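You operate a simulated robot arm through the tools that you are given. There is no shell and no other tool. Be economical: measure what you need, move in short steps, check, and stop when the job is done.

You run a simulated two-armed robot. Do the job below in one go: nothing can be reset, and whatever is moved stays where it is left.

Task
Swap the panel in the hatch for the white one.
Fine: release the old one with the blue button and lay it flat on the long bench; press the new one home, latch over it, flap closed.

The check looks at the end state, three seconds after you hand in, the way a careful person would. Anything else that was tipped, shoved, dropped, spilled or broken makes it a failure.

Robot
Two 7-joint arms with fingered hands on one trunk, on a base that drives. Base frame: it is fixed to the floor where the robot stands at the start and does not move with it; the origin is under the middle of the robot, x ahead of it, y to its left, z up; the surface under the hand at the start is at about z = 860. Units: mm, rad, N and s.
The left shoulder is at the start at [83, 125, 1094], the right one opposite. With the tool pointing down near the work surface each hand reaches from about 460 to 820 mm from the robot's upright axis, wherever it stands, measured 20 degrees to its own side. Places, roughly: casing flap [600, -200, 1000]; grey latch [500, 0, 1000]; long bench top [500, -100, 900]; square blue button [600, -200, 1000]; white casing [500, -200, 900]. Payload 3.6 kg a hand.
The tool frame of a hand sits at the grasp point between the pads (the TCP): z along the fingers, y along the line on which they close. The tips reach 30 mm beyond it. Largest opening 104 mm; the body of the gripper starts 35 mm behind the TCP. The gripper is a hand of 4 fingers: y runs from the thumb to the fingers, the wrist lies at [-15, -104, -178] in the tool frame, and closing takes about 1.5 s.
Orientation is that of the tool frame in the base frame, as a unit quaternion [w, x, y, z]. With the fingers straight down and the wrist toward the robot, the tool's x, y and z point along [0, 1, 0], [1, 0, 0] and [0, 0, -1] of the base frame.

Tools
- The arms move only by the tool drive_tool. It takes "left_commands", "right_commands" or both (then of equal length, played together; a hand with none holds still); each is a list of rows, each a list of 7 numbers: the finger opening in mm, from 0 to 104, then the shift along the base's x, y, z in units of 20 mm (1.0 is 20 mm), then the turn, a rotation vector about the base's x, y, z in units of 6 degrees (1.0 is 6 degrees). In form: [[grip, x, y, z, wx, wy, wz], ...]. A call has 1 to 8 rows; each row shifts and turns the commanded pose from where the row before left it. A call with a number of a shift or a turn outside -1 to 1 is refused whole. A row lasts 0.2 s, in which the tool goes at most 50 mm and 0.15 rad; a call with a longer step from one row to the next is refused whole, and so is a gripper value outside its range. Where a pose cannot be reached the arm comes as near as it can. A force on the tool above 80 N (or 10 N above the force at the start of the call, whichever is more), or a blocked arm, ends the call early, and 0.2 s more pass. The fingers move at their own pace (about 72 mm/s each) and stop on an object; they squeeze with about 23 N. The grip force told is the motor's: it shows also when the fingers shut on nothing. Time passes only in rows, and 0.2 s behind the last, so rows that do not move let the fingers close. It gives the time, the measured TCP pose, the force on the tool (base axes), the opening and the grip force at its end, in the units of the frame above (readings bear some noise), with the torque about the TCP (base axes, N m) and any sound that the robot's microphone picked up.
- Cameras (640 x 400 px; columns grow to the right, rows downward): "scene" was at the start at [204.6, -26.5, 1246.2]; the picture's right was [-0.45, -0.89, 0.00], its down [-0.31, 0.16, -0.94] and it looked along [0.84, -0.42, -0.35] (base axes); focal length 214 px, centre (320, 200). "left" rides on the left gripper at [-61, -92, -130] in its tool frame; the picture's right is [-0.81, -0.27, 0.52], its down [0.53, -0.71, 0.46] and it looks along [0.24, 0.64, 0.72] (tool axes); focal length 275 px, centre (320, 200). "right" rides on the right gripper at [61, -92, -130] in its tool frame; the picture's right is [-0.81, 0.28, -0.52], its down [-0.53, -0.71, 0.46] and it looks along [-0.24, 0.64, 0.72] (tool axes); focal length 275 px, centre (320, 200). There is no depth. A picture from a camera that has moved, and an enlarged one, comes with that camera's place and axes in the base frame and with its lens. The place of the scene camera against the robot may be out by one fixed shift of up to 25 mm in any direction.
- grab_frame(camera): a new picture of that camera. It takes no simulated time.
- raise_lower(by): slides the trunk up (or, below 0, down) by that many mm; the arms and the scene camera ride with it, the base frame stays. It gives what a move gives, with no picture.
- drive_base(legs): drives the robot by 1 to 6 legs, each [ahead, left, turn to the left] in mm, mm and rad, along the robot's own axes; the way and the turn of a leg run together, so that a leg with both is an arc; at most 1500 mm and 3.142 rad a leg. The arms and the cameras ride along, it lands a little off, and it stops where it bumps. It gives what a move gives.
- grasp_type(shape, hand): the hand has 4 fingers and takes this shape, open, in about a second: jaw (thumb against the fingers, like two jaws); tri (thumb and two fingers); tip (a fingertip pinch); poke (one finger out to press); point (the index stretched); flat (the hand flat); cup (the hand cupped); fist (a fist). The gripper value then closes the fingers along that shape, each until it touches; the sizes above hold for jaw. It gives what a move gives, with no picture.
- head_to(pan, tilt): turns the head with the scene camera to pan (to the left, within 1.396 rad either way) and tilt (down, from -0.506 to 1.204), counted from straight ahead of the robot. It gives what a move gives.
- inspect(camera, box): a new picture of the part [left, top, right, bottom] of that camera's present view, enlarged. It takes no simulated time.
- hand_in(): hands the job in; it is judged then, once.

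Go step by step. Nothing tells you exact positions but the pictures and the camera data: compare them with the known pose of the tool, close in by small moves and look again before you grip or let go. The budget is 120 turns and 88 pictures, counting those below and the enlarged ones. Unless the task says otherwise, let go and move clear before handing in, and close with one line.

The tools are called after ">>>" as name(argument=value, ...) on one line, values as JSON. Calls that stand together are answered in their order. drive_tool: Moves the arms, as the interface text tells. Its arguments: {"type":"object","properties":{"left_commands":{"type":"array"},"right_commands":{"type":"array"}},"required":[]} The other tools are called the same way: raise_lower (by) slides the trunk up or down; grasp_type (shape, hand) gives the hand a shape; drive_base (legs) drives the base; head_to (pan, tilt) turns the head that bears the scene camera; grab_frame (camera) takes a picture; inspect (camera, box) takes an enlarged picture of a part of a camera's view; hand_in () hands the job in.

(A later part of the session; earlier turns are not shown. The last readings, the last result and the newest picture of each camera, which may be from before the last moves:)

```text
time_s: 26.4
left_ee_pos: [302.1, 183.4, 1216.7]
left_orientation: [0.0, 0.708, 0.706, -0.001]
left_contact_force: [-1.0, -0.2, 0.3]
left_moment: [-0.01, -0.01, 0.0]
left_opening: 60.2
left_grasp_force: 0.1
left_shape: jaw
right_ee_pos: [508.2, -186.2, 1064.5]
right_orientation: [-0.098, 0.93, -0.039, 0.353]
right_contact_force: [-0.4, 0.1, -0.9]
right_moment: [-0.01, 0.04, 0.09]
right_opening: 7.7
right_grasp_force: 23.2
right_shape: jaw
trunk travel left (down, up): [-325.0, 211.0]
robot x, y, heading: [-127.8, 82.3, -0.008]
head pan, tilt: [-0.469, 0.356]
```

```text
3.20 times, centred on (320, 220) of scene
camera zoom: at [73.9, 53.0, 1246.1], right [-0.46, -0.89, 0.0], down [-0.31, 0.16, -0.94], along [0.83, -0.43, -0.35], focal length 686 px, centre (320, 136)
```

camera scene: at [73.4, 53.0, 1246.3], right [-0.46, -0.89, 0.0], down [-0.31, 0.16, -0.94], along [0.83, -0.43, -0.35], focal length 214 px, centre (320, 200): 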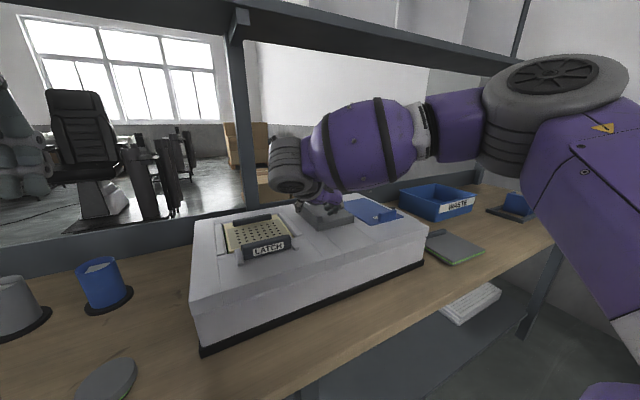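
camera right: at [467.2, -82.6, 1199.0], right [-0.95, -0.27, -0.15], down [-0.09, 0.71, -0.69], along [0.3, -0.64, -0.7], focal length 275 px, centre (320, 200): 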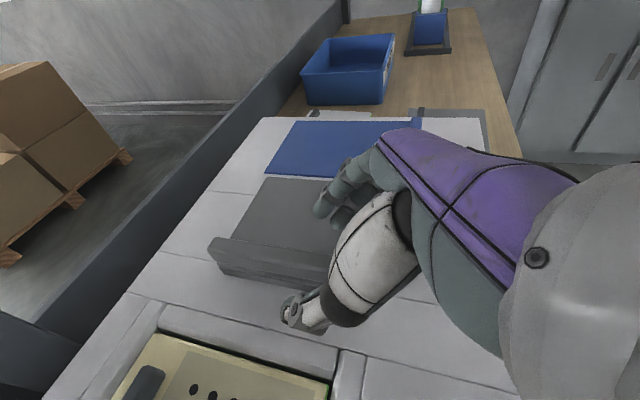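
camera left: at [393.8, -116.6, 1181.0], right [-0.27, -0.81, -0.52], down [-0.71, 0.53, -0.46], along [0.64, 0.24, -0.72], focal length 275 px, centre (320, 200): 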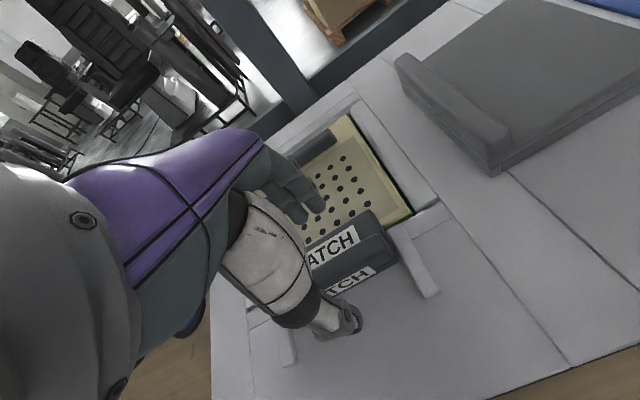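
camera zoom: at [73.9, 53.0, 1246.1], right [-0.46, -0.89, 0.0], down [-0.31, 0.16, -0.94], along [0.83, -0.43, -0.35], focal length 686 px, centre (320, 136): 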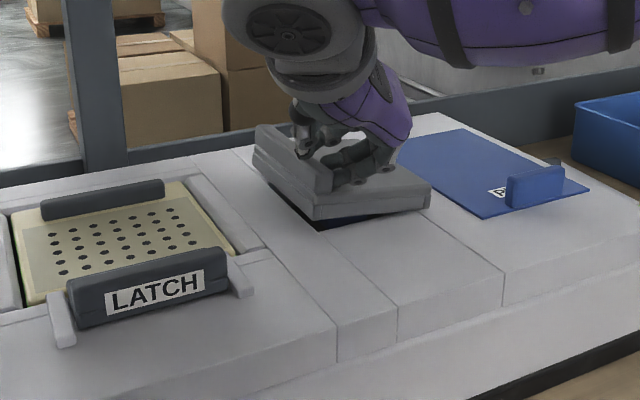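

The lid swings up freely on its right-hand hinge. I continue along the arc.

>>> drive_tool(right_commands=[[0, 0, -0.41, 0.51, 1, 0, 0], [0, 0, -0.46, 0.46, 1, 0, 0], [0, 0, -0.51, 0.41, 1, 0, 0], [0, 0, -0.55, 0.36, 1, 0, 0], [0, 0, 0, 0, 0, 0, 0]])

>>> drive_tool(right_commands=[[0, 0, -0.58, 0.3, 1, 0, 0], [0, 0, -0.61, 0.24, 1, 0, 0], [0, 0, -0.64, 0.17, 1, 0, 0], [0, 0, -0.65, 0.1, 1, 0, 0], [0, 0, 0, 0, 0, 0, 0]])

>>> grab_frame(camera="scene")

```text
time_s: 27.6
left_ee_pos: [301.0, 181.5, 1217.6]
left_orientation: [-0.001, 0.708, 0.706, 0.0]
left_contact_force: [0.7, 0.0, 0.0]
left_moment: [0.0, 0.04, -0.01]
left_opening: 59.9
left_grasp_force: 0.1
left_shape: jaw
right_ee_pos: [508.0, -226.9, 1100.7]
right_orientation: [-0.289, 0.889, -0.111, 0.338]
right_contact_force: [2.6, -1.8, -3.4]
right_moment: [-0.14, -0.03, 0.04]
right_opening: 8.4
right_grasp_force: 22.9
right_shape: jaw
trunk travel left (down, up): [-325.0, 211.0]
robot x, y, heading: [-126.7, 79.4, -0.004]
head pan, tilt: [-0.469, 0.356]
```

```text
time_s: 28.8
left_ee_pos: [300.2, 181.6, 1217.2]
left_orientation: [-0.001, 0.709, 0.705, -0.001]
left_contact_force: [0.2, -0.6, -0.4]
left_moment: [0.0, 0.03, 0.01]
left_opening: 59.9
left_grasp_force: 0.1
left_shape: jaw
right_ee_pos: [509.1, -277.3, 1119.1]
right_orientation: [-0.467, 0.809, -0.18, 0.309]
right_contact_force: [0.6, -2.0, -6.5]
right_moment: [-0.18, 0.01, 0.04]
right_opening: 8.6
right_grasp_force: 23.0
right_shape: jaw
trunk travel left (down, up): [-325.0, 211.0]
robot x, y, heading: [-127.6, 80.0, -0.004]
head pan, tilt: [-0.469, 0.356]
```

```text
50 pictures are left
camera scene: at [74.5, 52.4, 1246.0], right [-0.46, -0.89, 0.0], down [-0.31, 0.16, -0.94], along [0.83, -0.43, -0.35], focal length 214 px, centre (320, 200)
```

scene: 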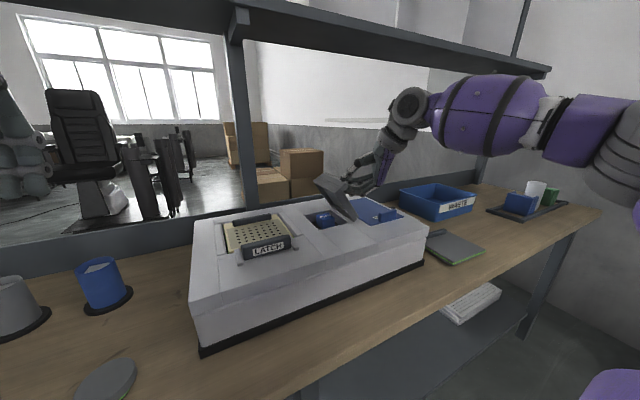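

The lid is about 60–70° up and the blue button shows. I continue past vertical.

>>> drive_tool(right_commands=[[0, 0, -0.66, 0.04, 1, 0, 0], [0, 0, -0.66, -0.03, 1, 0, 0], [0, 0, -0.65, -0.1, 1, 0, 0], [0, 0, -0.64, -0.17, 1, 0, 0], [0, 0, 0, 0, 0, 0, 0]])

>>> inspect(camera="scene", box=[220, 140, 440, 280])

```text
time_s: 30.0
left_ee_pos: [301.3, 181.9, 1217.3]
left_orientation: [-0.001, 0.708, 0.706, 0.0]
left_contact_force: [0.1, -0.1, 0.0]
left_moment: [-0.01, -0.03, 0.04]
left_opening: 59.8
left_grasp_force: 0.1
left_shape: jaw
right_ee_pos: [509.2, -327.6, 1112.4]
right_orientation: [-0.625, 0.694, -0.24, 0.265]
right_contact_force: [-1.5, 1.5, -12.2]
right_moment: [-0.25, 0.03, 0.01]
right_opening: 8.4
right_grasp_force: 22.8
right_shape: jaw
trunk travel left (down, up): [-325.0, 211.0]
robot x, y, heading: [-126.1, 81.8, -0.004]
head pan, tilt: [-0.469, 0.356]
```

```text
2.86 times, centred on (330, 210) of scene
camera zoom: at [74.7, 52.6, 1246.0], right [-0.46, -0.89, 0.0], down [-0.31, 0.16, -0.94], along [0.83, -0.43, -0.35], focal length 613 px, centre (291, 171)
```

zoom: 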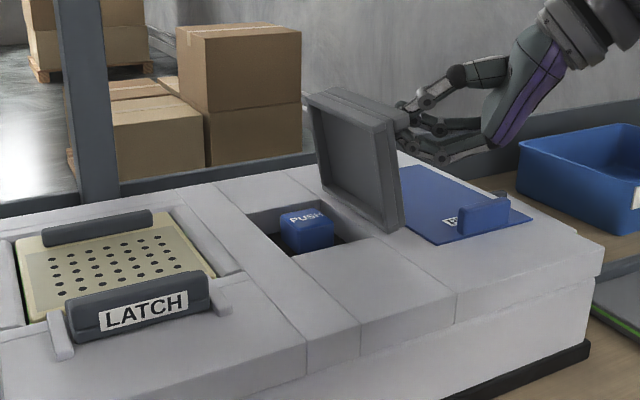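

The lid stands a bit past vertical and the blue PUSH button is exposed. I nudge it a bit farther and open the hand slightly to see whether the lid stays.

>>> drive_tool(right_commands=[[0, 0, -0.62, -0.24, 1, 0, 0], [40, 0, 0, 0, 0, 0, 0], [40, 0, 0, 0, 0, 0, 0], [40, 0, 0, 0, 0, 0, 0]])

>>> inspect(camera="scene", box=[220, 140, 440, 280])

```text
time_s: 31.0
left_ee_pos: [299.4, 183.4, 1217.3]
left_orientation: [0.0, 0.708, 0.706, 0.0]
left_contact_force: [-0.2, -0.5, 0.3]
left_moment: [0.0, -0.01, 0.01]
left_opening: 59.9
left_grasp_force: 0.0
left_shape: jaw
right_ee_pos: [508.0, -338.3, 1109.7]
right_orientation: [0.662, -0.66, 0.252, -0.252]
right_contact_force: [-0.5, 0.8, -0.4]
right_moment: [-0.03, -0.03, 0.01]
right_opening: 39.7
right_grasp_force: 0.0
right_shape: jaw
trunk travel left (down, up): [-325.0, 211.0]
robot x, y, heading: [-128.6, 81.1, -0.005]
head pan, tilt: [-0.469, 0.356]
```

```text
2.86 times, centred on (330, 210) of scene
camera zoom: at [73.8, 53.0, 1246.2], right [-0.46, -0.89, 0.0], down [-0.31, 0.16, -0.94], along [0.83, -0.43, -0.35], focal length 613 px, centre (291, 171)
```

zoom: 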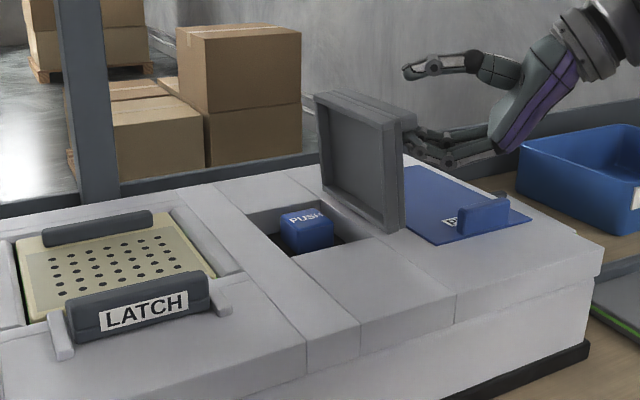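

The lid stays open. I withdraw the right hand back along its fingers, then raise it.

>>> drive_tool(right_commands=[[60, -0.67, -0.74, 0, 0, 0, 0], [60, -0.67, -0.74, 0, 0, 0, 0], [60, -0.67, -0.74, 0, 0, 0, 0], [60, -0.67, -0.74, 0, 0, 0, 0], [60, -0.67, -0.74, 0, 0, 0, 0], [60, -0.5, 0, 1, 0, 0, 0], [60, -0.5, 0, 1, 0, 0, 0], [60, -0.5, 0, 1, 0, 0, 0]])

>>> drive_tool(right_commands=[[60, 0, 0, 1, -0.914, -0.411, 0.913], [60, 0, 0, 1, -0.914, -0.411, 0.913], [60, 0, 0, 0, -0.914, -0.411, 0.913], [60, 0, 0, 0, -0.914, -0.411, 0.913], [60, 0, 0, 0, -0.914, -0.411, 0.913], [60, 0, 0, 0, -0.914, -0.411, 0.913], [60, 0, 0, 0, -0.914, -0.411, 0.913], [60, 0, 0, 0, -0.914, -0.411, 0.913]])

>>> drive_tool(right_commands=[[60, 0, 0, 0, -0.914, -0.411, 0.913], [60, 0, 0, 0, -0.914, -0.411, 0.913], [60, 0, 0, 0, -0.914, -0.411, 0.913], [60, 0, 0, 0, -0.914, -0.411, 0.913], [60, 0, 0, 0, -0.914, -0.411, 0.913], [60, 0, 0, 0, -0.914, -0.411, 0.913], [60, 0, 0, 0, -0.914, -0.411, 0.913], [60, 0, 0, 0, -0.914, -0.411, 0.913]])

>>> drive_tool(right_commands=[[60, 0, 0, 0, -0.914, -0.411, 0.913], [60, 0, 0, 0, -0.914, -0.411, 0.913], [60, 0, 0, 0, 0, 0, 0]])

>>> grab_frame(camera="scene")

```text
time_s: 32.8
left_ee_pos: [300.6, 182.7, 1217.2]
left_orientation: [0.0, 0.708, 0.706, -0.001]
left_contact_force: [-0.2, 0.6, 0.7]
left_moment: [0.01, -0.02, 0.01]
left_opening: 59.6
left_grasp_force: 0.1
left_shape: jaw
right_ee_pos: [410.4, -412.8, 1168.7]
right_orientation: [0.661, -0.661, 0.252, -0.251]
right_contact_force: [-0.3, 0.0, -0.3]
right_moment: [0.0, 0.02, -0.04]
right_opening: 59.7
right_grasp_force: 0.0
right_shape: jaw
trunk travel left (down, up): [-325.0, 211.0]
robot x, y, heading: [-131.9, 79.6, -0.006]
head pan, tilt: [-0.469, 0.356]
```

```text
time_s: 34.6
left_ee_pos: [301.6, 182.4, 1217.5]
left_orientation: [-0.001, 0.708, 0.706, 0.0]
left_contact_force: [-0.2, 0.5, -0.3]
left_moment: [-0.01, 0.05, 0.05]
left_opening: 60.0
left_grasp_force: 0.1
left_shape: jaw
right_ee_pos: [402.8, -405.1, 1204.2]
right_orientation: [-0.449, 0.847, 0.226, 0.172]
right_contact_force: [-0.4, -1.0, -0.6]
right_moment: [0.02, -0.01, 0.0]
right_opening: 59.6
right_grasp_force: 0.1
right_shape: jaw
right hand out of reach, approached as far as the arm can: row 4, 5, 7
trunk travel left (down, up): [-325.0, 211.0]
robot x, y, heading: [-131.8, 77.9, -0.007]
head pan, tilt: [-0.469, 0.356]
```

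```text
time_s: 36.4
left_ee_pos: [300.3, 182.9, 1218.4]
left_orientation: [-0.001, 0.709, 0.706, 0.0]
left_contact_force: [0.1, -0.2, 0.0]
left_moment: [-0.03, 0.01, 0.0]
left_opening: 59.9
left_grasp_force: 0.1
left_shape: jaw
right_ee_pos: [401.3, -405.7, 1205.5]
right_orientation: [-0.098, 0.767, 0.633, 0.039]
right_contact_force: [-0.1, 0.3, -0.2]
right_moment: [0.01, -0.02, 0.01]
right_opening: 59.4
right_grasp_force: 0.1
right_shape: jaw
trunk travel left (down, up): [-325.0, 211.0]
robot x, y, heading: [-130.3, 81.5, -0.008]
head pan, tilt: [-0.469, 0.356]
```

```text
time_s: 37.2
left_ee_pos: [300.0, 182.5, 1217.1]
left_orientation: [-0.001, 0.708, 0.706, -0.001]
left_contact_force: [0.0, -0.2, 1.5]
left_moment: [-0.03, 0.02, -0.01]
left_opening: 59.8
left_grasp_force: 0.0
left_shape: jaw
right_ee_pos: [401.6, -404.7, 1205.6]
right_orientation: [0.0, 0.706, 0.708, 0.001]
right_contact_force: [-0.1, -0.4, 0.1]
right_moment: [0.02, 0.0, 0.01]
right_opening: 59.6
right_grasp_force: 0.0
right_shape: jaw
trunk travel left (down, up): [-325.0, 211.0]
robot x, y, heading: [-126.1, 78.8, -0.002]
head pan, tilt: [-0.469, 0.356]
```

```text
47 pictures are left
camera scene: at [73.9, 53.0, 1246.2], right [-0.46, -0.89, 0.0], down [-0.31, 0.16, -0.94], along [0.83, -0.43, -0.35], focal length 214 px, centre (320, 200)
```

scene: 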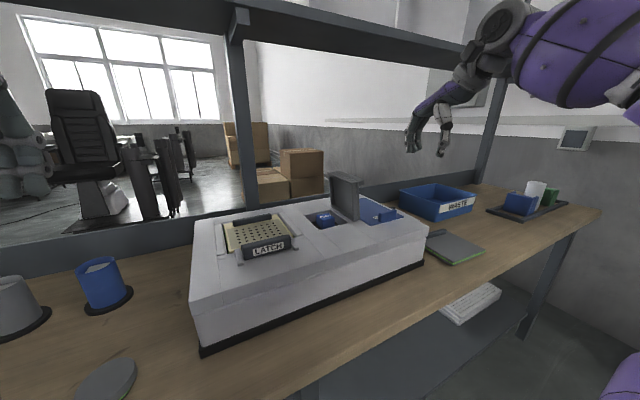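

The flap stays open and the right hand is straight again. I drive back to the start spot and give the right hand the poke shape.

>>> drive_base(legs=[[130, -80, 0]])

>>> grasp_type(shape="poke", hand="right")

>>> drive_tool(right_commands=[[60, 0, 1, 0, 0, 0, 0], [60, 0, 1, 0, 0, 0, 0], [60, 0, 1, 0, 0, 0, 0], [60, 0, 1, 0, 0, 0, 0], [60, 0, 1, 0, 0, 0, 0], [60, 0, 1, 0, 0, 0, 0], [60, 0, 1, 0, 0, 0, 0], [60, 0, 1, 0, 0, 0, 0]])

>>> grab_frame(camera="right")

```text
time_s: 38.6
left_ee_pos: [432.6, 101.5, 1216.6]
left_orientation: [0.0, 0.708, 0.706, -0.001]
left_contact_force: [0.7, 0.1, 0.4]
left_moment: [0.03, 0.0, -0.03]
left_opening: 60.0
left_grasp_force: 0.0
left_shape: jaw
right_ee_pos: [532.9, -485.5, 1204.9]
right_orientation: [-0.001, 0.707, 0.707, 0.001]
right_contact_force: [0.3, -0.4, 0.3]
right_moment: [0.02, 0.02, -0.01]
right_opening: 59.8
right_grasp_force: 0.0
right_shape: jaw
trunk travel left (down, up): [-325.0, 211.0]
robot x, y, heading: [0.8, -4.2, -0.005]
head pan, tilt: [-0.469, 0.356]
```

```text
time_s: 39.5
left_ee_pos: [430.9, 101.6, 1215.3]
left_orientation: [0.0, 0.708, 0.706, 0.0]
left_contact_force: [0.6, -0.1, -0.9]
left_moment: [0.0, -0.01, 0.0]
left_opening: 60.1
left_grasp_force: 0.0
left_shape: jaw
right_ee_pos: [532.3, -485.0, 1205.2]
right_orientation: [0.0, 0.707, 0.708, 0.002]
right_contact_force: [-0.5, 1.1, -0.1]
right_moment: [-0.01, 0.0, 0.04]
right_opening: 0.0
right_grasp_force: 0.1
right_shape: poke
trunk travel left (down, up): [-325.0, 211.0]
robot x, y, heading: [-3.7, -0.4, -0.004]
head pan, tilt: [-0.469, 0.356]
```

```text
time_s: 41.3
left_ee_pos: [430.4, 101.3, 1216.7]
left_orientation: [0.0, 0.708, 0.706, -0.001]
left_contact_force: [0.1, -0.1, 0.7]
left_moment: [0.05, 0.01, -0.05]
left_opening: 59.8
left_grasp_force: 0.0
left_shape: jaw
right_ee_pos: [534.4, -322.9, 1207.0]
right_orientation: [0.0, 0.707, 0.707, 0.002]
right_contact_force: [0.5, 0.9, -1.5]
right_moment: [0.01, -0.02, 0.01]
right_opening: 0.0
right_grasp_force: 0.0
right_shape: poke
trunk travel left (down, up): [-325.0, 211.0]
robot x, y, heading: [-1.0, 3.9, -0.005]
head pan, tilt: [-0.469, 0.356]
```

```text
46 pictures are left
camera right: at [441.1, -260.6, 1337.5], right [0.27, -0.81, 0.52], down [-0.71, -0.53, -0.46], along [0.65, -0.24, -0.72], focal length 275 px, centre (320, 200)
```

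right: 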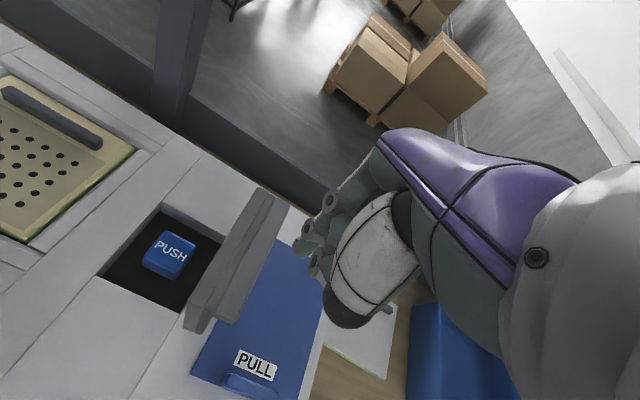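

The button is at about (560, −228), top near z 990. I'll check where the poking fingertip is.

>>> inspect(camera="right", box=[250, 120, 450, 340])

>>> grab_frame(camera="scene")

```text
1.82 times, centred on (350, 230) of right
camera zoom: at [441.1, -260.6, 1337.5], right [0.27, -0.81, 0.52], down [-0.71, -0.53, -0.46], along [0.65, -0.24, -0.72], focal length 500 px, centre (266, 146)
```

zoom: 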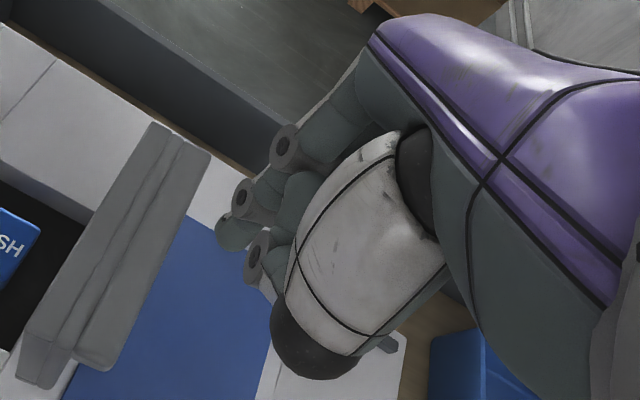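

```text
44 pictures are left
camera scene: at [204.4, -27.1, 1246.2], right [-0.46, -0.89, 0.0], down [-0.31, 0.16, -0.94], along [0.83, -0.43, -0.35], focal length 214 px, centre (320, 200)
```

scene: 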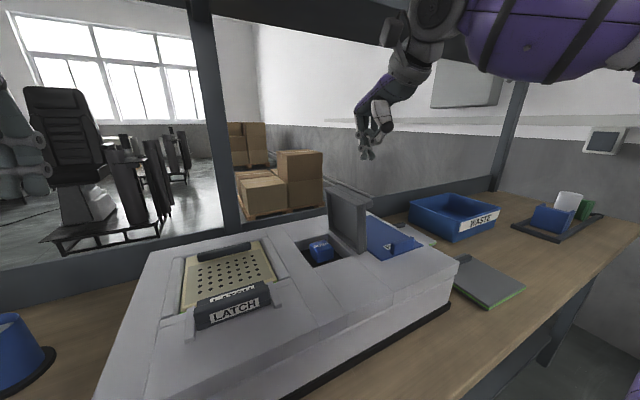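

The fingertip is close to the TCP. I move above the button and partway down, then check.

>>> drive_tool(right_commands=[[0, 0.24, 0.93, 0, 0, 0, 0], [0, 0.24, 0.93, 0, 0, 0, 0], [0, 0.24, 0.93, 0, 0, 0, 0], [0, 0.24, 0.93, 0, 0, 0, 0], [0, 0.24, 0.93, 0, 0, 0, 0], [0, 0, 0, -1, 0, 0, 0], [0, 0, 0, -1, 0, 0, 0], [0, 0, 0, 0, 0, 0, 0]])

>>> drive_tool(right_commands=[[0, 0, 0, -1, 0, 0, 0], [0, 0, 0, -1, 0, 0, 0], [0, 0, 0, -1, 0, 0, 0], [0, 0, 0, -1, 0, 0, 0], [0, 0, 0, -1, 0, 0, 0], [0, 0, 0, 0, 0, 0, 0]])

>>> grab_frame(camera="right")

>>> inspect(camera="scene", box=[250, 150, 450, 290])

```text
time_s: 43.1
left_ee_pos: [431.8, 102.3, 1217.9]
left_orientation: [0.0, 0.709, 0.705, 0.0]
left_contact_force: [-0.4, 0.9, -0.5]
left_moment: [0.0, 0.0, 0.01]
left_opening: 59.9
left_grasp_force: 0.0
left_shape: jaw
right_ee_pos: [554.8, -230.1, 1165.9]
right_orientation: [-0.002, 0.707, 0.707, 0.001]
right_contact_force: [0.1, -0.3, 0.3]
right_moment: [0.0, 0.02, 0.0]
right_opening: 0.0
right_grasp_force: 0.0
right_shape: poke
trunk travel left (down, up): [-325.0, 211.0]
robot x, y, heading: [-1.3, 2.9, -0.009]
head pan, tilt: [-0.469, 0.356]
```

```text
time_s: 44.5
left_ee_pos: [431.1, 100.7, 1217.2]
left_orientation: [0.0, 0.709, 0.706, 0.0]
left_contact_force: [0.3, 0.5, -0.8]
left_moment: [0.01, 0.0, 0.01]
left_opening: 60.0
left_grasp_force: 0.2
left_shape: jaw
right_ee_pos: [554.6, -231.3, 1066.9]
right_orientation: [-0.001, 0.707, 0.707, 0.001]
right_contact_force: [-0.3, 0.7, 0.0]
right_moment: [0.0, 0.01, 0.0]
right_opening: 0.1
right_grasp_force: 0.1
right_shape: poke
trunk travel left (down, up): [-325.0, 211.0]
robot x, y, heading: [-1.1, 1.8, -0.004]
head pan, tilt: [-0.469, 0.356]
```

```text
43 pictures are left
camera right: at [462.8, -168.2, 1197.7], right [0.27, -0.81, 0.51], down [-0.71, -0.53, -0.46], along [0.65, -0.24, -0.72], focal length 275 px, centre (320, 200)
```

right: 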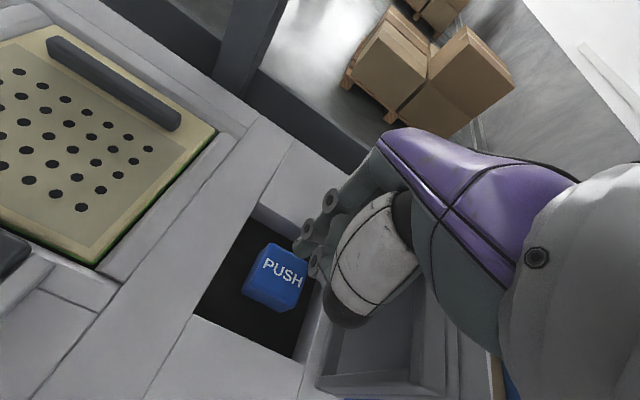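

```text
2.86 times, centred on (350, 220) of scene
camera zoom: at [204.3, -27.4, 1246.2], right [-0.46, -0.89, 0.0], down [-0.31, 0.16, -0.94], along [0.83, -0.43, -0.35], focal length 613 px, centre (234, 143)
```

zoom: 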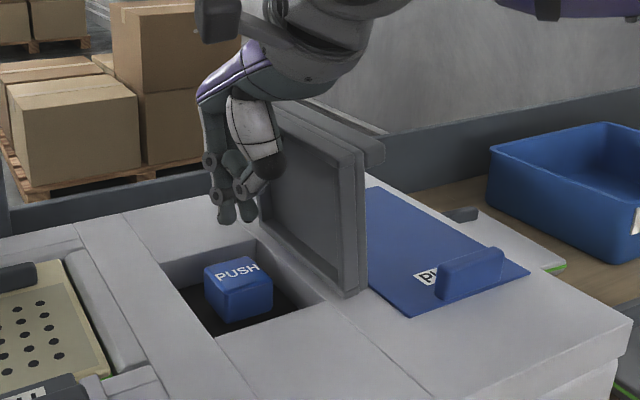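

The button top is about (557, −226, 1000); I descend to press in small steps.

>>> drive_tool(right_commands=[[0, 0.1, 0.2, -0.6, 0, 0, 0], [0, 0, 0, -0.6, 0, 0, 0], [0, 0, 0, -0.4, 0, 0, 0], [0, 0, 0, -0.4, 0, 0, 0], [0, 0, 0, 0, 0, 0, 0]])

>>> inspect(camera="scene", box=[250, 190, 370, 290])

```text
time_s: 45.7
left_ee_pos: [431.2, 102.7, 1217.4]
left_orientation: [0.0, 0.709, 0.705, 0.001]
left_contact_force: [-0.3, -0.1, 0.4]
left_moment: [0.0, -0.01, 0.0]
left_opening: 60.0
left_grasp_force: 0.0
left_shape: jaw
right_ee_pos: [558.2, -228.5, 1027.2]
right_orientation: [-0.001, 0.707, 0.707, 0.002]
right_contact_force: [-0.6, 0.5, -1.0]
right_moment: [0.01, 0.0, -0.01]
right_opening: 0.1
right_grasp_force: 0.1
right_shape: poke
trunk travel left (down, up): [-325.0, 211.0]
robot x, y, heading: [1.2, 1.7, -0.006]
head pan, tilt: [-0.469, 0.356]
```

```text
4.00 times, centred on (310, 240) of scene
camera zoom: at [204.4, -27.5, 1246.2], right [-0.46, -0.89, 0.0], down [-0.31, 0.16, -0.94], along [0.83, -0.43, -0.35], focal length 858 px, centre (360, 40)
```

zoom: 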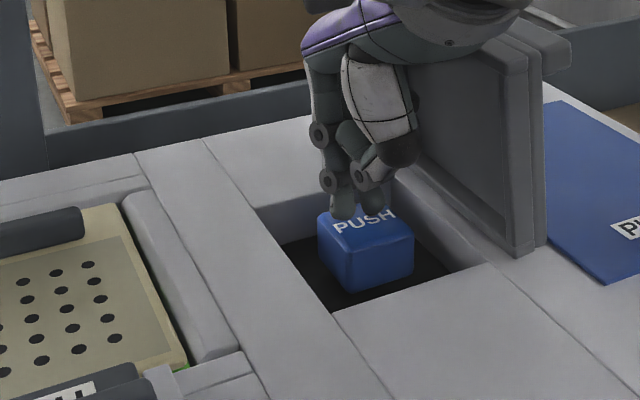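

The fingertips are just above the far part of the button; I shift 8 mm nearer and continue pressing.

>>> drive_tool(right_commands=[[0, -0.4, -0.1, 0, 0, 0, 0], [0, 0, 0, -0.4, 0, 0, 0], [0, 0, 0, -0.4, 0, 0, 0], [0, 0, 0, 0, 0, 0, 0]])

>>> drive_tool(right_commands=[[0, 0, 0, -0.3, 0, 0, 0], [0, 0, 0, 0, 0, 0, 0]])

>>> inspect(camera="scene", box=[150, 190, 370, 330])

```text
time_s: 46.7
left_ee_pos: [429.4, 102.3, 1218.2]
left_orientation: [0.001, 0.708, 0.706, 0.002]
left_contact_force: [-0.7, -0.1, -1.7]
left_moment: [0.02, 0.01, -0.01]
left_opening: 60.1
left_grasp_force: 0.1
left_shape: jaw
right_ee_pos: [551.1, -228.9, 1015.4]
right_orientation: [0.004, 0.707, 0.708, 0.007]
right_contact_force: [7.8, -5.6, 37.8]
right_moment: [-0.46, -0.18, 0.11]
right_opening: 0.0
right_grasp_force: 0.2
right_shape: poke
trunk travel left (down, up): [-325.0, 211.0]
robot x, y, heading: [-1.7, -0.4, -0.008]
head pan, tilt: [-0.469, 0.356]
heard: click
```

```text
time_s: 47.3
left_ee_pos: [427.3, 101.3, 1219.7]
left_orientation: [0.001, 0.708, 0.706, 0.002]
left_contact_force: [0.5, -0.6, 0.6]
left_moment: [0.0, -0.01, -0.01]
left_opening: 59.9
left_grasp_force: 0.1
left_shape: jaw
right_ee_pos: [551.4, -229.2, 1014.4]
right_orientation: [0.009, 0.707, 0.707, 0.013]
right_contact_force: [8.3, -8.0, 63.0]
right_moment: [-0.45, -0.2, 0.04]
right_opening: 0.0
right_grasp_force: 0.0
right_shape: poke
trunk travel left (down, up): [-325.0, 211.0]
robot x, y, heading: [0.1, -1.7, -0.006]
head pan, tilt: [-0.469, 0.356]
```

```text
2.86 times, centred on (260, 260) of scene
camera zoom: at [200.6, -26.6, 1247.0], right [-0.46, -0.89, 0.0], down [-0.31, 0.16, -0.94], along [0.84, -0.43, -0.35], focal length 613 px, centre (491, 29)
```

zoom: 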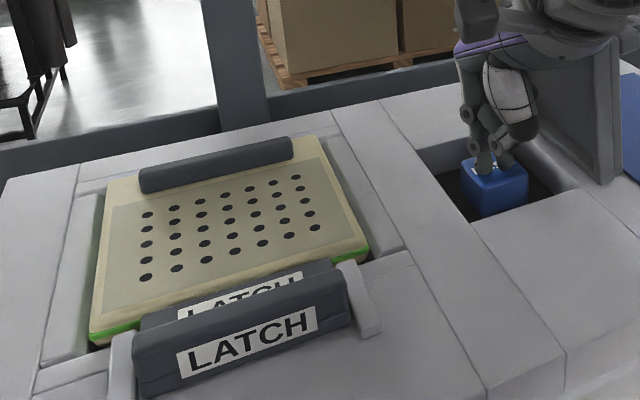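

Click — the panel has popped up. I raise the right hand off the button, set it back to jaw, and move over the panel's handle.

>>> drive_tool(right_commands=[[0, 0, 0, 1, 0, 0, 0], [0, 0, 0, 1, 0, 0, 0], [0, 0, 0, 1, 0, 0, 0], [0, 0, 0, 1, 0, 0, 0], [0, 0, 0, 1, 0, 0, 0], [0, 0, 0, 1, 0, 0, 0], [0, 0, 0, 1, 0, 0, 0], [0, 0, 0, 1, 0, 0, 0]], left_commands=[[60, -0.3, 0.7, 0, 0, 0, 0], [60, -0.3, 0.7, 0, 0, 0, 0], [60, -0.3, 0.7, 0, 0, 0, 0], [60, -0.3, 0.7, 0, 0, 0, 0], [60, -0.3, 0.7, 0, 0, 0, 0], [60, -0.3, 0.7, 0, 0, 0, 0], [60, -0.3, 0.7, 0, 0, 0, 0], [60, -0.3, 0.7, 0, 0, 0, 0]])

>>> grasp_type(shape="jaw", hand="right")

>>> drive_tool(right_commands=[[60, 0.45, 1, 0, 0, 0, 0], [60, 0.45, 1, 0, 0, 0, 0], [60, 0.45, 1, 0, 0, 0, 0], [60, 0.45, 1, 0, 0, 0, 0], [60, 0.45, 1, 0, 0, 0, 0], [60, 0.45, 1, 0, 0, 0, 0], [60, 0.45, 1, 0, 0, 0, 0], [60, 0.45, 1, 0, 0, 0, 0]])

>>> drive_tool(right_commands=[[60, 0, 0.8, -0.8, 0, 0, 0], [60, 0, 0.3, -0.8, 0, 0, 0], [60, 0, 0, -0.8, 0, 0, 0], [60, 0, 0, 0, 0, 0, 0]])

>>> grab_frame(camera="right")

```text
time_s: 49.1
left_ee_pos: [383.5, 214.2, 1216.0]
left_orientation: [0.0, 0.709, 0.706, 0.0]
left_contact_force: [0.2, 0.5, 0.0]
left_moment: [0.0, -0.01, -0.01]
left_opening: 60.1
left_grasp_force: 0.1
left_shape: jaw
right_ee_pos: [549.3, -230.2, 1165.9]
right_orientation: [0.0, 0.707, 0.708, 0.001]
right_contact_force: [-1.3, -1.1, -0.4]
right_moment: [-0.03, 0.02, -0.05]
right_opening: 0.1
right_grasp_force: 0.1
right_shape: poke
trunk travel left (down, up): [-325.0, 211.0]
robot x, y, heading: [0.0, -4.8, -0.001]
head pan, tilt: [-0.469, 0.356]
```

```text
time_s: 50.0
left_ee_pos: [384.3, 213.7, 1217.5]
left_orientation: [0.0, 0.708, 0.706, -0.001]
left_contact_force: [0.9, -0.3, -0.3]
left_moment: [-0.03, 0.05, 0.02]
left_opening: 59.9
left_grasp_force: 0.1
left_shape: jaw
right_ee_pos: [549.0, -231.2, 1163.2]
right_orientation: [0.0, 0.706, 0.708, 0.001]
right_contact_force: [0.6, 0.0, 0.1]
right_moment: [0.0, -0.02, -0.01]
right_opening: 103.8
right_grasp_force: 0.0
right_shape: jaw
trunk travel left (down, up): [-325.0, 211.0]
robot x, y, heading: [2.5, -1.3, -0.004]
head pan, tilt: [-0.469, 0.356]
```

```text
time_s: 51.8
left_ee_pos: [385.5, 214.1, 1215.3]
left_orientation: [0.0, 0.708, 0.706, -0.001]
left_contact_force: [0.2, 1.4, 0.6]
left_moment: [-0.01, 0.01, -0.01]
left_opening: 60.0
left_grasp_force: 0.1
left_shape: jaw
right_ee_pos: [598.9, -122.7, 1164.5]
right_orientation: [0.0, 0.708, 0.706, 0.001]
right_contact_force: [-0.7, -0.5, -0.9]
right_moment: [-0.03, 0.03, 0.02]
right_opening: 60.2
right_grasp_force: 0.0
right_shape: jaw
right hand out of reach, approached as far as the arm can: row 6, 7, 8
trunk travel left (down, up): [-325.0, 211.0]
robot x, y, heading: [-0.1, -0.4, -0.0]
head pan, tilt: [-0.469, 0.356]
```

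```text
time_s: 52.8
left_ee_pos: [385.1, 213.5, 1217.2]
left_orientation: [-0.001, 0.709, 0.706, 0.0]
left_contact_force: [-0.4, -0.3, -0.7]
left_moment: [-0.01, 0.02, 0.01]
left_opening: 59.9
left_grasp_force: 0.1
left_shape: jaw
right_ee_pos: [599.3, -112.0, 1125.1]
right_orientation: [-0.001, 0.707, 0.707, 0.002]
right_contact_force: [0.2, -0.3, 0.5]
right_moment: [0.03, 0.0, -0.01]
right_opening: 60.7
right_grasp_force: 0.0
right_shape: jaw
right hand out of reach, approached as far as the arm can: row 1
trunk travel left (down, up): [-325.0, 211.0]
robot x, y, heading: [-0.5, -4.4, -0.007]
head pan, tilt: [-0.469, 0.356]
```

```text
39 pictures are left
camera right: at [507.1, -50.4, 1256.1], right [0.27, -0.81, 0.52], down [-0.71, -0.53, -0.46], along [0.65, -0.24, -0.72], focal length 275 px, centre (320, 200)
```

right: 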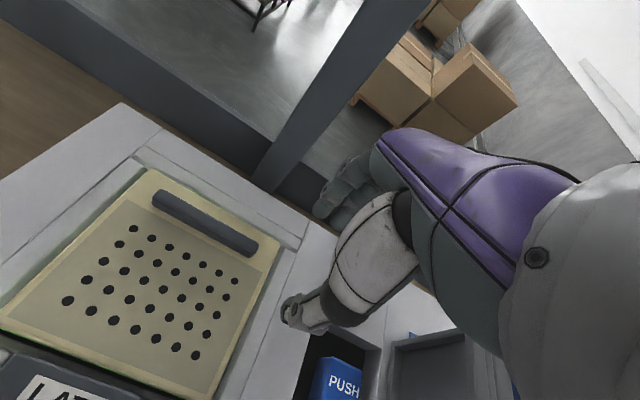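

The right hand hits its cross-body limit at y −112; the handle is near (621, −44). I drive the base 130 mm left so the reach is easy, then line up.

>>> drive_base(legs=[[0, 130, 0]])

>>> drive_tool(right_commands=[[60, 0.4, -0.8, 0, 0, 0, 0], [60, 0.4, -0.8, 0, 0, 0, 0], [60, 0.3, -0.8, 0, 0, 0, 0], [60, 0, -0.7, 0, 0, 0, 0], [60, 0, 0, -0.5, 0, 0, 0], [60, 0, 0, -0.5, 0, 0, 0], [60, 0, 0, 0, 0, 0, 0]])

>>> grab_frame(camera="right")

```text
time_s: 54.5
left_ee_pos: [386.4, 339.8, 1215.7]
left_orientation: [0.001, 0.71, 0.704, 0.001]
left_contact_force: [0.4, 0.1, 0.2]
left_moment: [-0.03, 0.01, 0.03]
left_opening: 59.9
left_grasp_force: 0.1
left_shape: jaw
right_ee_pos: [599.4, 14.2, 1125.8]
right_orientation: [-0.001, 0.708, 0.706, 0.002]
right_contact_force: [1.0, 0.0, -0.9]
right_moment: [-0.06, -0.01, 0.02]
right_opening: 60.4
right_grasp_force: 0.2
right_shape: jaw
trunk travel left (down, up): [-325.0, 211.0]
robot x, y, heading: [-2.7, 128.0, -0.003]
head pan, tilt: [-0.469, 0.356]
```

```text
time_s: 56.1
left_ee_pos: [384.8, 339.1, 1215.6]
left_orientation: [0.0, 0.71, 0.704, 0.0]
left_contact_force: [-0.4, 0.9, 0.0]
left_moment: [-0.03, -0.02, 0.0]
left_opening: 60.0
left_grasp_force: 0.0
left_shape: jaw
right_ee_pos: [622.6, -49.1, 1104.2]
right_orientation: [-0.001, 0.707, 0.707, 0.002]
right_contact_force: [-0.4, 0.0, 0.4]
right_moment: [0.02, 0.0, 0.01]
right_opening: 60.7
right_grasp_force: 0.0
right_shape: jaw
trunk travel left (down, up): [-325.0, 211.0]
robot x, y, heading: [1.6, 127.5, -0.006]
head pan, tilt: [-0.469, 0.356]
```

```text
38 pictures are left
camera right: at [529.8, 13.4, 1235.9], right [0.27, -0.81, 0.51], down [-0.71, -0.53, -0.46], along [0.65, -0.24, -0.72], focal length 275 px, centre (320, 200)
```

right: 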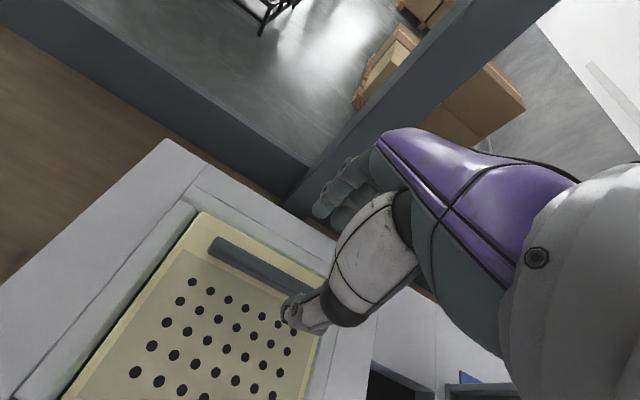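

The handle's left end is near (630, 9), so its centre is about (626, −42). I go down carefully to straddle the handle.

>>> drive_tool(right_commands=[[60, 0.15, 0.2, -1, 0, 0, 0], [60, 0, 0, -1, 0, 0, 0], [60, 0, 0, -0.7, 0, 0, 0], [60, 0, 0, 0, 0, 0, 0]])

>>> grab_frame(camera="right")

>>> inspect(camera="scene", box=[120, 180, 340, 330])

```text
time_s: 57.1
left_ee_pos: [386.0, 339.8, 1216.0]
left_orientation: [0.0, 0.71, 0.705, 0.0]
left_contact_force: [0.1, 0.2, -0.3]
left_moment: [-0.02, 0.01, -0.03]
left_opening: 59.9
left_grasp_force: 0.1
left_shape: jaw
right_ee_pos: [625.1, -46.7, 1051.5]
right_orientation: [-0.001, 0.708, 0.707, 0.002]
right_contact_force: [0.0, 0.3, 0.0]
right_moment: [0.01, 0.01, 0.04]
right_opening: 60.0
right_grasp_force: 0.1
right_shape: jaw
trunk travel left (down, up): [-325.0, 211.0]
robot x, y, heading: [-0.8, 126.3, -0.007]
head pan, tilt: [-0.469, 0.356]
```

```text
37 pictures are left
camera right: at [533.1, 16.2, 1182.4], right [0.27, -0.81, 0.52], down [-0.71, -0.53, -0.46], along [0.65, -0.24, -0.72], focal length 275 px, centre (320, 200)
```

right: 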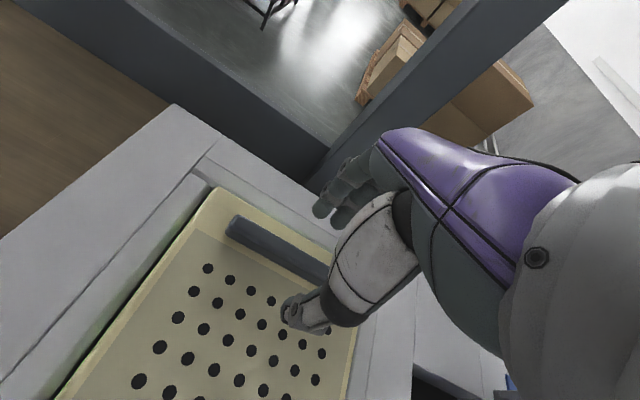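

```text
2.67 times, centred on (230, 255) of scene
camera zoom: at [205.0, 99.5, 1246.2], right [-0.46, -0.89, 0.0], down [-0.31, 0.16, -0.94], along [0.83, -0.43, -0.35], focal length 572 px, centre (560, 53)
```

zoom: 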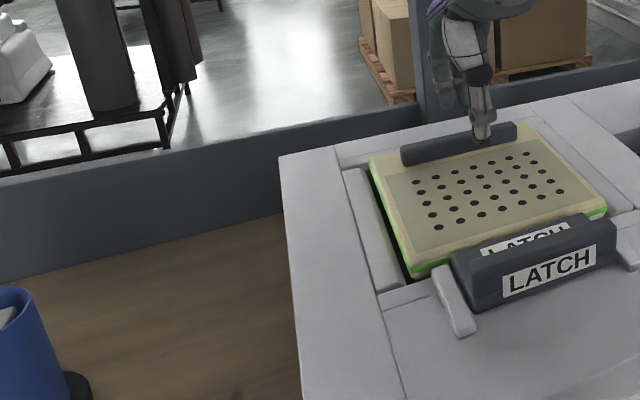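

The hand straddles the handle. I go 15 mm lower and close.

>>> drive_tool(right_commands=[[60, 0, 0.25, -0.5, 0, 0, 0], [60, 0, 0, -0.3, 0, 0, 0], [20, 0, 0, 0, 0, 0, 0], [0, 0, 0, 0, 0, 0, 0], [0, 0, 0, 0, 0, 0, 0], [0, 0, 0, 0, 0, 0, 0], [0, 0, 0, 0, 0, 0, 0]])

>>> inspect(camera="scene", box=[220, 180, 360, 300])

```text
time_s: 58.8
left_ee_pos: [386.7, 339.7, 1217.0]
left_orientation: [0.0, 0.709, 0.705, 0.0]
left_contact_force: [0.5, 0.1, -0.5]
left_moment: [-0.03, 0.04, 0.0]
left_opening: 59.9
left_grasp_force: 0.1
left_shape: jaw
right_ee_pos: [624.7, -42.8, 1036.9]
right_orientation: [0.001, 0.708, 0.707, 0.002]
right_contact_force: [4.3, -0.3, 5.4]
right_moment: [0.0, -0.16, 0.04]
right_opening: 6.0
right_grasp_force: 23.6
right_shape: jaw
trunk travel left (down, up): [-325.0, 211.0]
robot x, y, heading: [-0.7, 123.8, -0.007]
head pan, tilt: [-0.469, 0.356]
```

```text
3.33 times, centred on (290, 240) of scene
camera zoom: at [205.3, 99.6, 1246.2], right [-0.46, -0.89, 0.0], down [-0.31, 0.16, -0.94], along [0.83, -0.43, -0.35], focal length 715 px, centre (420, 67)
```

zoom: 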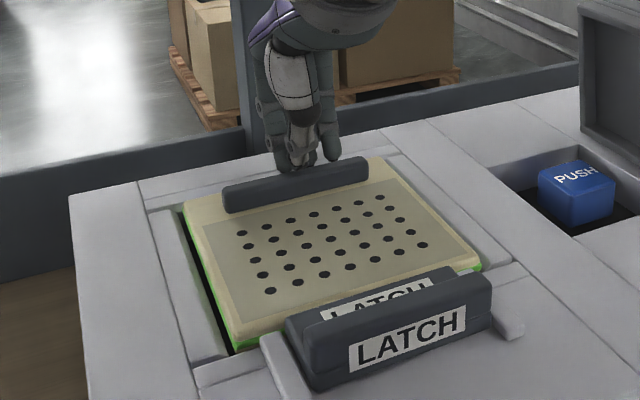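

It closed to 6 mm, most likely just on top of the handle. I reopen, go about 14 mm lower and try again.

>>> drive_tool(right_commands=[[50, 0, 0, 0.2, 0, 0, 0], [50, 0, 0, 0, 0, 0, 0], [50, 0, 0, 0, 0, 0, 0], [50, 0, 0, -0.5, 0, 0, 0], [50, 0, 0, -0.3, 0, 0, 0], [50, 0, 0, 0, 0, 0, 0]])

>>> inspect(camera="scene", box=[220, 180, 360, 300])

```text
time_s: 60.1
left_ee_pos: [386.0, 340.0, 1215.8]
left_orientation: [0.0, 0.71, 0.704, 0.0]
left_contact_force: [-0.6, 0.2, 0.9]
left_moment: [0.0, 0.02, 0.02]
left_opening: 60.0
left_grasp_force: 0.1
left_shape: jaw
right_ee_pos: [626.0, -41.1, 1024.4]
right_orientation: [0.0, 0.708, 0.707, 0.002]
right_contact_force: [0.2, -0.3, 4.6]
right_moment: [0.0, 0.17, 0.02]
right_opening: 49.8
right_grasp_force: 0.1
right_shape: jaw
trunk travel left (down, up): [-325.0, 211.0]
robot x, y, heading: [-2.2, 132.0, -0.007]
head pan, tilt: [-0.469, 0.356]
```

```text
3.33 times, centred on (290, 240) of scene
camera zoom: at [204.8, 99.6, 1246.3], right [-0.46, -0.89, 0.0], down [-0.31, 0.16, -0.94], along [0.83, -0.43, -0.35], focal length 715 px, centre (420, 67)
```

zoom: 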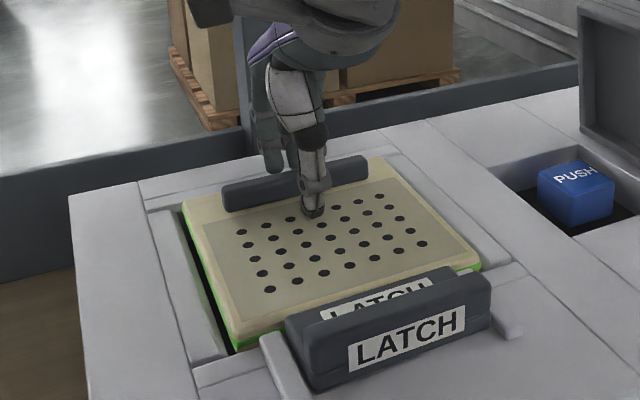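

The thumb touches the panel in front of the handle (4.6 N), so this is the right depth. Close.

>>> drive_tool(right_commands=[[0, 0, 0, 0.1, 0, 0, 0], [0, 0, 0, 0, 0, 0, 0], [0, 0, 0, 0, 0, 0, 0], [0, 0, 0, 0, 0, 0, 0], [0, 0, 0, 0, 0, 0, 0], [0, 0, 0, 0, 0, 0, 0]])

>>> drive_tool(right_commands=[[0, 0, 0, 0.5, 0, 0, 0], [0, 0, 0, 0.5, 0, 0, 0], [0, 0, 0, 0.5, 0, 0, 0], [0, 0, 0, 0, 0, 0, 0]])

>>> inspect(camera="scene", box=[200, 160, 360, 300])

```text
time_s: 61.5
left_ee_pos: [386.0, 338.9, 1216.8]
left_orientation: [0.0, 0.71, 0.704, 0.0]
left_contact_force: [0.4, 0.3, -0.2]
left_moment: [0.0, 0.01, -0.03]
left_opening: 59.9
left_grasp_force: 0.0
left_shape: jaw
right_ee_pos: [624.6, -40.9, 1025.6]
right_orientation: [-0.001, 0.708, 0.706, 0.002]
right_contact_force: [0.8, 0.0, 2.1]
right_moment: [0.05, -0.05, 0.05]
right_opening: 18.4
right_grasp_force: 23.2
right_shape: jaw
trunk travel left (down, up): [-325.0, 211.0]
robot x, y, heading: [-1.5, 126.9, -0.009]
head pan, tilt: [-0.469, 0.356]
```

```text
time_s: 62.5
left_ee_pos: [386.5, 339.8, 1215.7]
left_orientation: [0.0, 0.709, 0.705, 0.0]
left_contact_force: [0.3, 0.0, 0.7]
left_moment: [0.02, -0.06, -0.01]
left_opening: 59.8
left_grasp_force: 0.1
left_shape: jaw
right_ee_pos: [625.8, -38.5, 1054.6]
right_orientation: [-0.001, 0.708, 0.706, 0.001]
right_contact_force: [0.2, 0.1, -1.4]
right_moment: [-0.01, -0.07, 0.01]
right_opening: 17.3
right_grasp_force: 22.9
right_shape: jaw
trunk travel left (down, up): [-325.0, 211.0]
robot x, y, heading: [2.0, 131.0, -0.003]
head pan, tilt: [-0.469, 0.356]
```

```text
2.86 times, centred on (280, 230) of scene
camera zoom: at [205.3, 99.4, 1246.1], right [-0.46, -0.89, 0.0], down [-0.31, 0.16, -0.94], along [0.83, -0.43, -0.35], focal length 613 px, centre (434, 114)
```

zoom: 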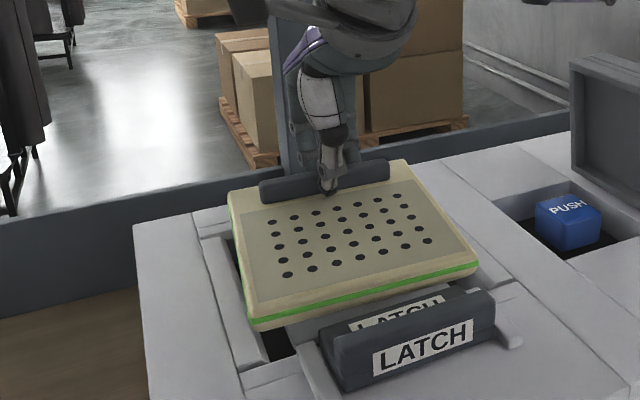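

The panel is held level and comes out cleanly. I lift it well above the open flap, then drive right toward the free bench area beyond the grey panel.

>>> drive_tool(right_commands=[[0, 0, 0, 1, 0, 0, 0], [0, 0, 0, 1, 0, 0, 0], [0, 0, 0, 1, 0, 0, 0], [0, 0, 0, 1, 0, 0, 0], [0, 0, 0, 1, 0, 0, 0], [0, 0, 0, 1, 0, 0, 0], [0, 0, 0, 1, 0, 0, 0], [0, 0, 0, 1, 0, 0, 0]])

>>> drive_base(legs=[[0, -690, 0]])

>>> head_to(pan=-0.45, tilt=0.75)

>>> grab_frame(camera="scene")

```text
time_s: 64.3
left_ee_pos: [385.6, 340.7, 1215.8]
left_orientation: [0.0, 0.709, 0.705, 0.0]
left_contact_force: [0.1, -0.4, 0.4]
left_moment: [-0.02, 0.02, 0.03]
left_opening: 60.0
left_grasp_force: 0.1
left_shape: jaw
right_ee_pos: [625.8, -53.0, 1205.2]
right_orientation: [0.0, 0.709, 0.705, 0.002]
right_contact_force: [-0.5, 0.4, -1.8]
right_moment: [0.02, -0.03, 0.0]
right_opening: 17.3
right_grasp_force: 22.8
right_shape: jaw
right hand out of reach, approached as far as the arm can: row 7, 8
trunk travel left (down, up): [-325.0, 211.0]
robot x, y, heading: [1.2, 126.3, -0.006]
head pan, tilt: [-0.469, 0.356]
```

```text
time_s: 70.9
left_ee_pos: [379.8, -358.4, 1216.5]
left_orientation: [0.0, 0.714, 0.7, 0.0]
left_contact_force: [0.0, 1.1, 0.9]
left_moment: [-0.03, 0.02, 0.0]
left_opening: 60.0
left_grasp_force: 0.1
left_shape: jaw
right_ee_pos: [614.2, -753.5, 1206.1]
right_orientation: [-0.001, 0.713, 0.701, 0.003]
right_contact_force: [0.2, 0.6, -1.0]
right_moment: [-0.01, -0.07, 0.01]
right_opening: 17.4
right_grasp_force: 23.3
right_shape: jaw
trunk travel left (down, up): [-325.0, 211.0]
robot x, y, heading: [-9.2, -567.5, -0.021]
head pan, tilt: [-0.469, 0.356]
```

```text
time_s: 71.7
left_ee_pos: [379.2, -359.0, 1215.7]
left_orientation: [0.0, 0.714, 0.7, 0.0]
left_contact_force: [-0.8, 0.2, -0.1]
left_moment: [-0.02, -0.01, -0.01]
left_opening: 59.8
left_grasp_force: 0.0
left_shape: jaw
right_ee_pos: [614.3, -753.8, 1205.6]
right_orientation: [-0.001, 0.713, 0.701, 0.003]
right_contact_force: [0.5, 0.1, -2.5]
right_moment: [0.01, -0.08, 0.01]
right_opening: 17.3
right_grasp_force: 22.7
right_shape: jaw
trunk travel left (down, up): [-325.0, 211.0]
robot x, y, heading: [-7.9, -567.1, -0.02]
head pan, tilt: [-0.45, 0.75]
```

```text
32 pictures are left
camera scene: at [187.3, -590.5, 1211.0], right [-0.45, -0.89, 0.0], down [-0.61, 0.31, -0.73], along [0.65, -0.33, -0.68], focal length 214 px, centre (320, 200)
```

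scene: 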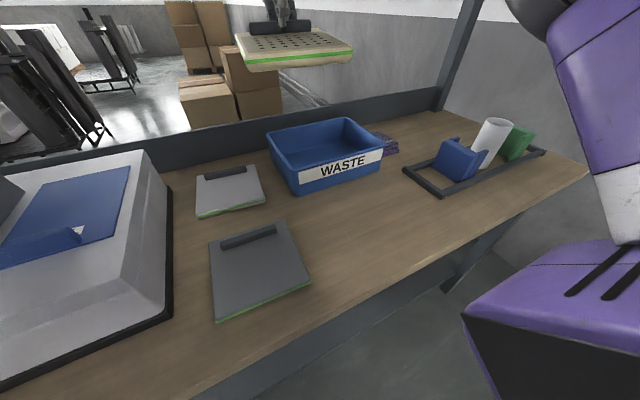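

I see free bench right of the grey panel and in front of the waste bin, about x 300–535, y −700 to −900. I bring the panel back over it and then down.

>>> drive_tool(right_commands=[[0, -0.93, -0.09, -0.2, 0, 0, 0], [0, -0.93, -0.09, -0.2, 0, 0, 0], [0, -0.93, -0.09, -0.2, 0, 0, 0], [0, -0.93, -0.09, -0.2, 0, 0, 0], [0, -0.93, -0.09, -0.2, 0, 0, 0], [0, -0.93, -0.09, -0.2, 0, 0, 0], [0, -0.93, -0.09, -0.2, 0, 0, 0], [0, -0.93, -0.09, -0.2, 0, 0, 0]])

>>> drive_tool(right_commands=[[0, 0, 0, -1, 0, 0, 0.2], [0, 0, 0, -1, 0, 0, 0], [0, 0, 0, -1, 0, 0, 0], [0, 0, 0, -1, 0, 0, 0], [0, 0, 0, -1, 0, 0, 0], [0, 0, 0, -1, 0, 0, 0], [0, 0, 0, -1, 0, 0, 0], [0, 0, 0, -1, 0, 0, 0]])

>>> grab_frame(camera="scene")

```text
time_s: 73.5
left_ee_pos: [378.2, -359.4, 1217.9]
left_orientation: [0.0, 0.714, 0.701, 0.0]
left_contact_force: [0.2, -0.9, 1.3]
left_moment: [-0.01, 0.01, -0.01]
left_opening: 59.8
left_grasp_force: 0.0
left_shape: jaw
right_ee_pos: [465.2, -768.3, 1173.5]
right_orientation: [-0.001, 0.713, 0.701, 0.002]
right_contact_force: [0.4, 0.6, -2.0]
right_moment: [-0.05, -0.09, -0.02]
right_opening: 17.3
right_grasp_force: 22.6
right_shape: jaw
trunk travel left (down, up): [-325.0, 211.0]
robot x, y, heading: [-8.9, -562.7, -0.018]
head pan, tilt: [-0.45, 0.75]
```

```text
time_s: 75.3
left_ee_pos: [379.2, -359.3, 1215.5]
left_orientation: [0.0, 0.714, 0.7, -0.001]
left_contact_force: [-0.2, -0.3, 0.3]
left_moment: [0.02, 0.0, -0.01]
left_opening: 60.0
left_grasp_force: 0.1
left_shape: jaw
right_ee_pos: [465.0, -767.7, 1014.9]
right_orientation: [-0.001, 0.706, 0.709, 0.002]
right_contact_force: [-0.3, 0.3, -1.6]
right_moment: [-0.01, -0.09, -0.03]
right_opening: 17.1
right_grasp_force: 23.4
right_shape: jaw
trunk travel left (down, up): [-325.0, 211.0]
robot x, y, heading: [-8.0, -566.5, -0.016]
head pan, tilt: [-0.45, 0.75]
```

```text
31 pictures are left
camera scene: at [187.5, -590.5, 1210.9], right [-0.45, -0.89, 0.0], down [-0.61, 0.31, -0.73], along [0.65, -0.33, -0.68], focal length 214 px, centre (320, 200)
```

scene: 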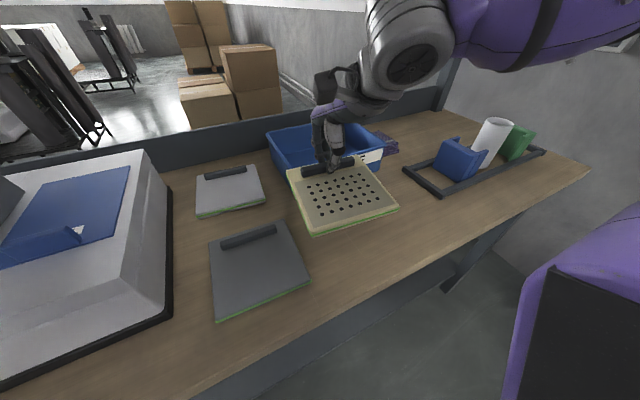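

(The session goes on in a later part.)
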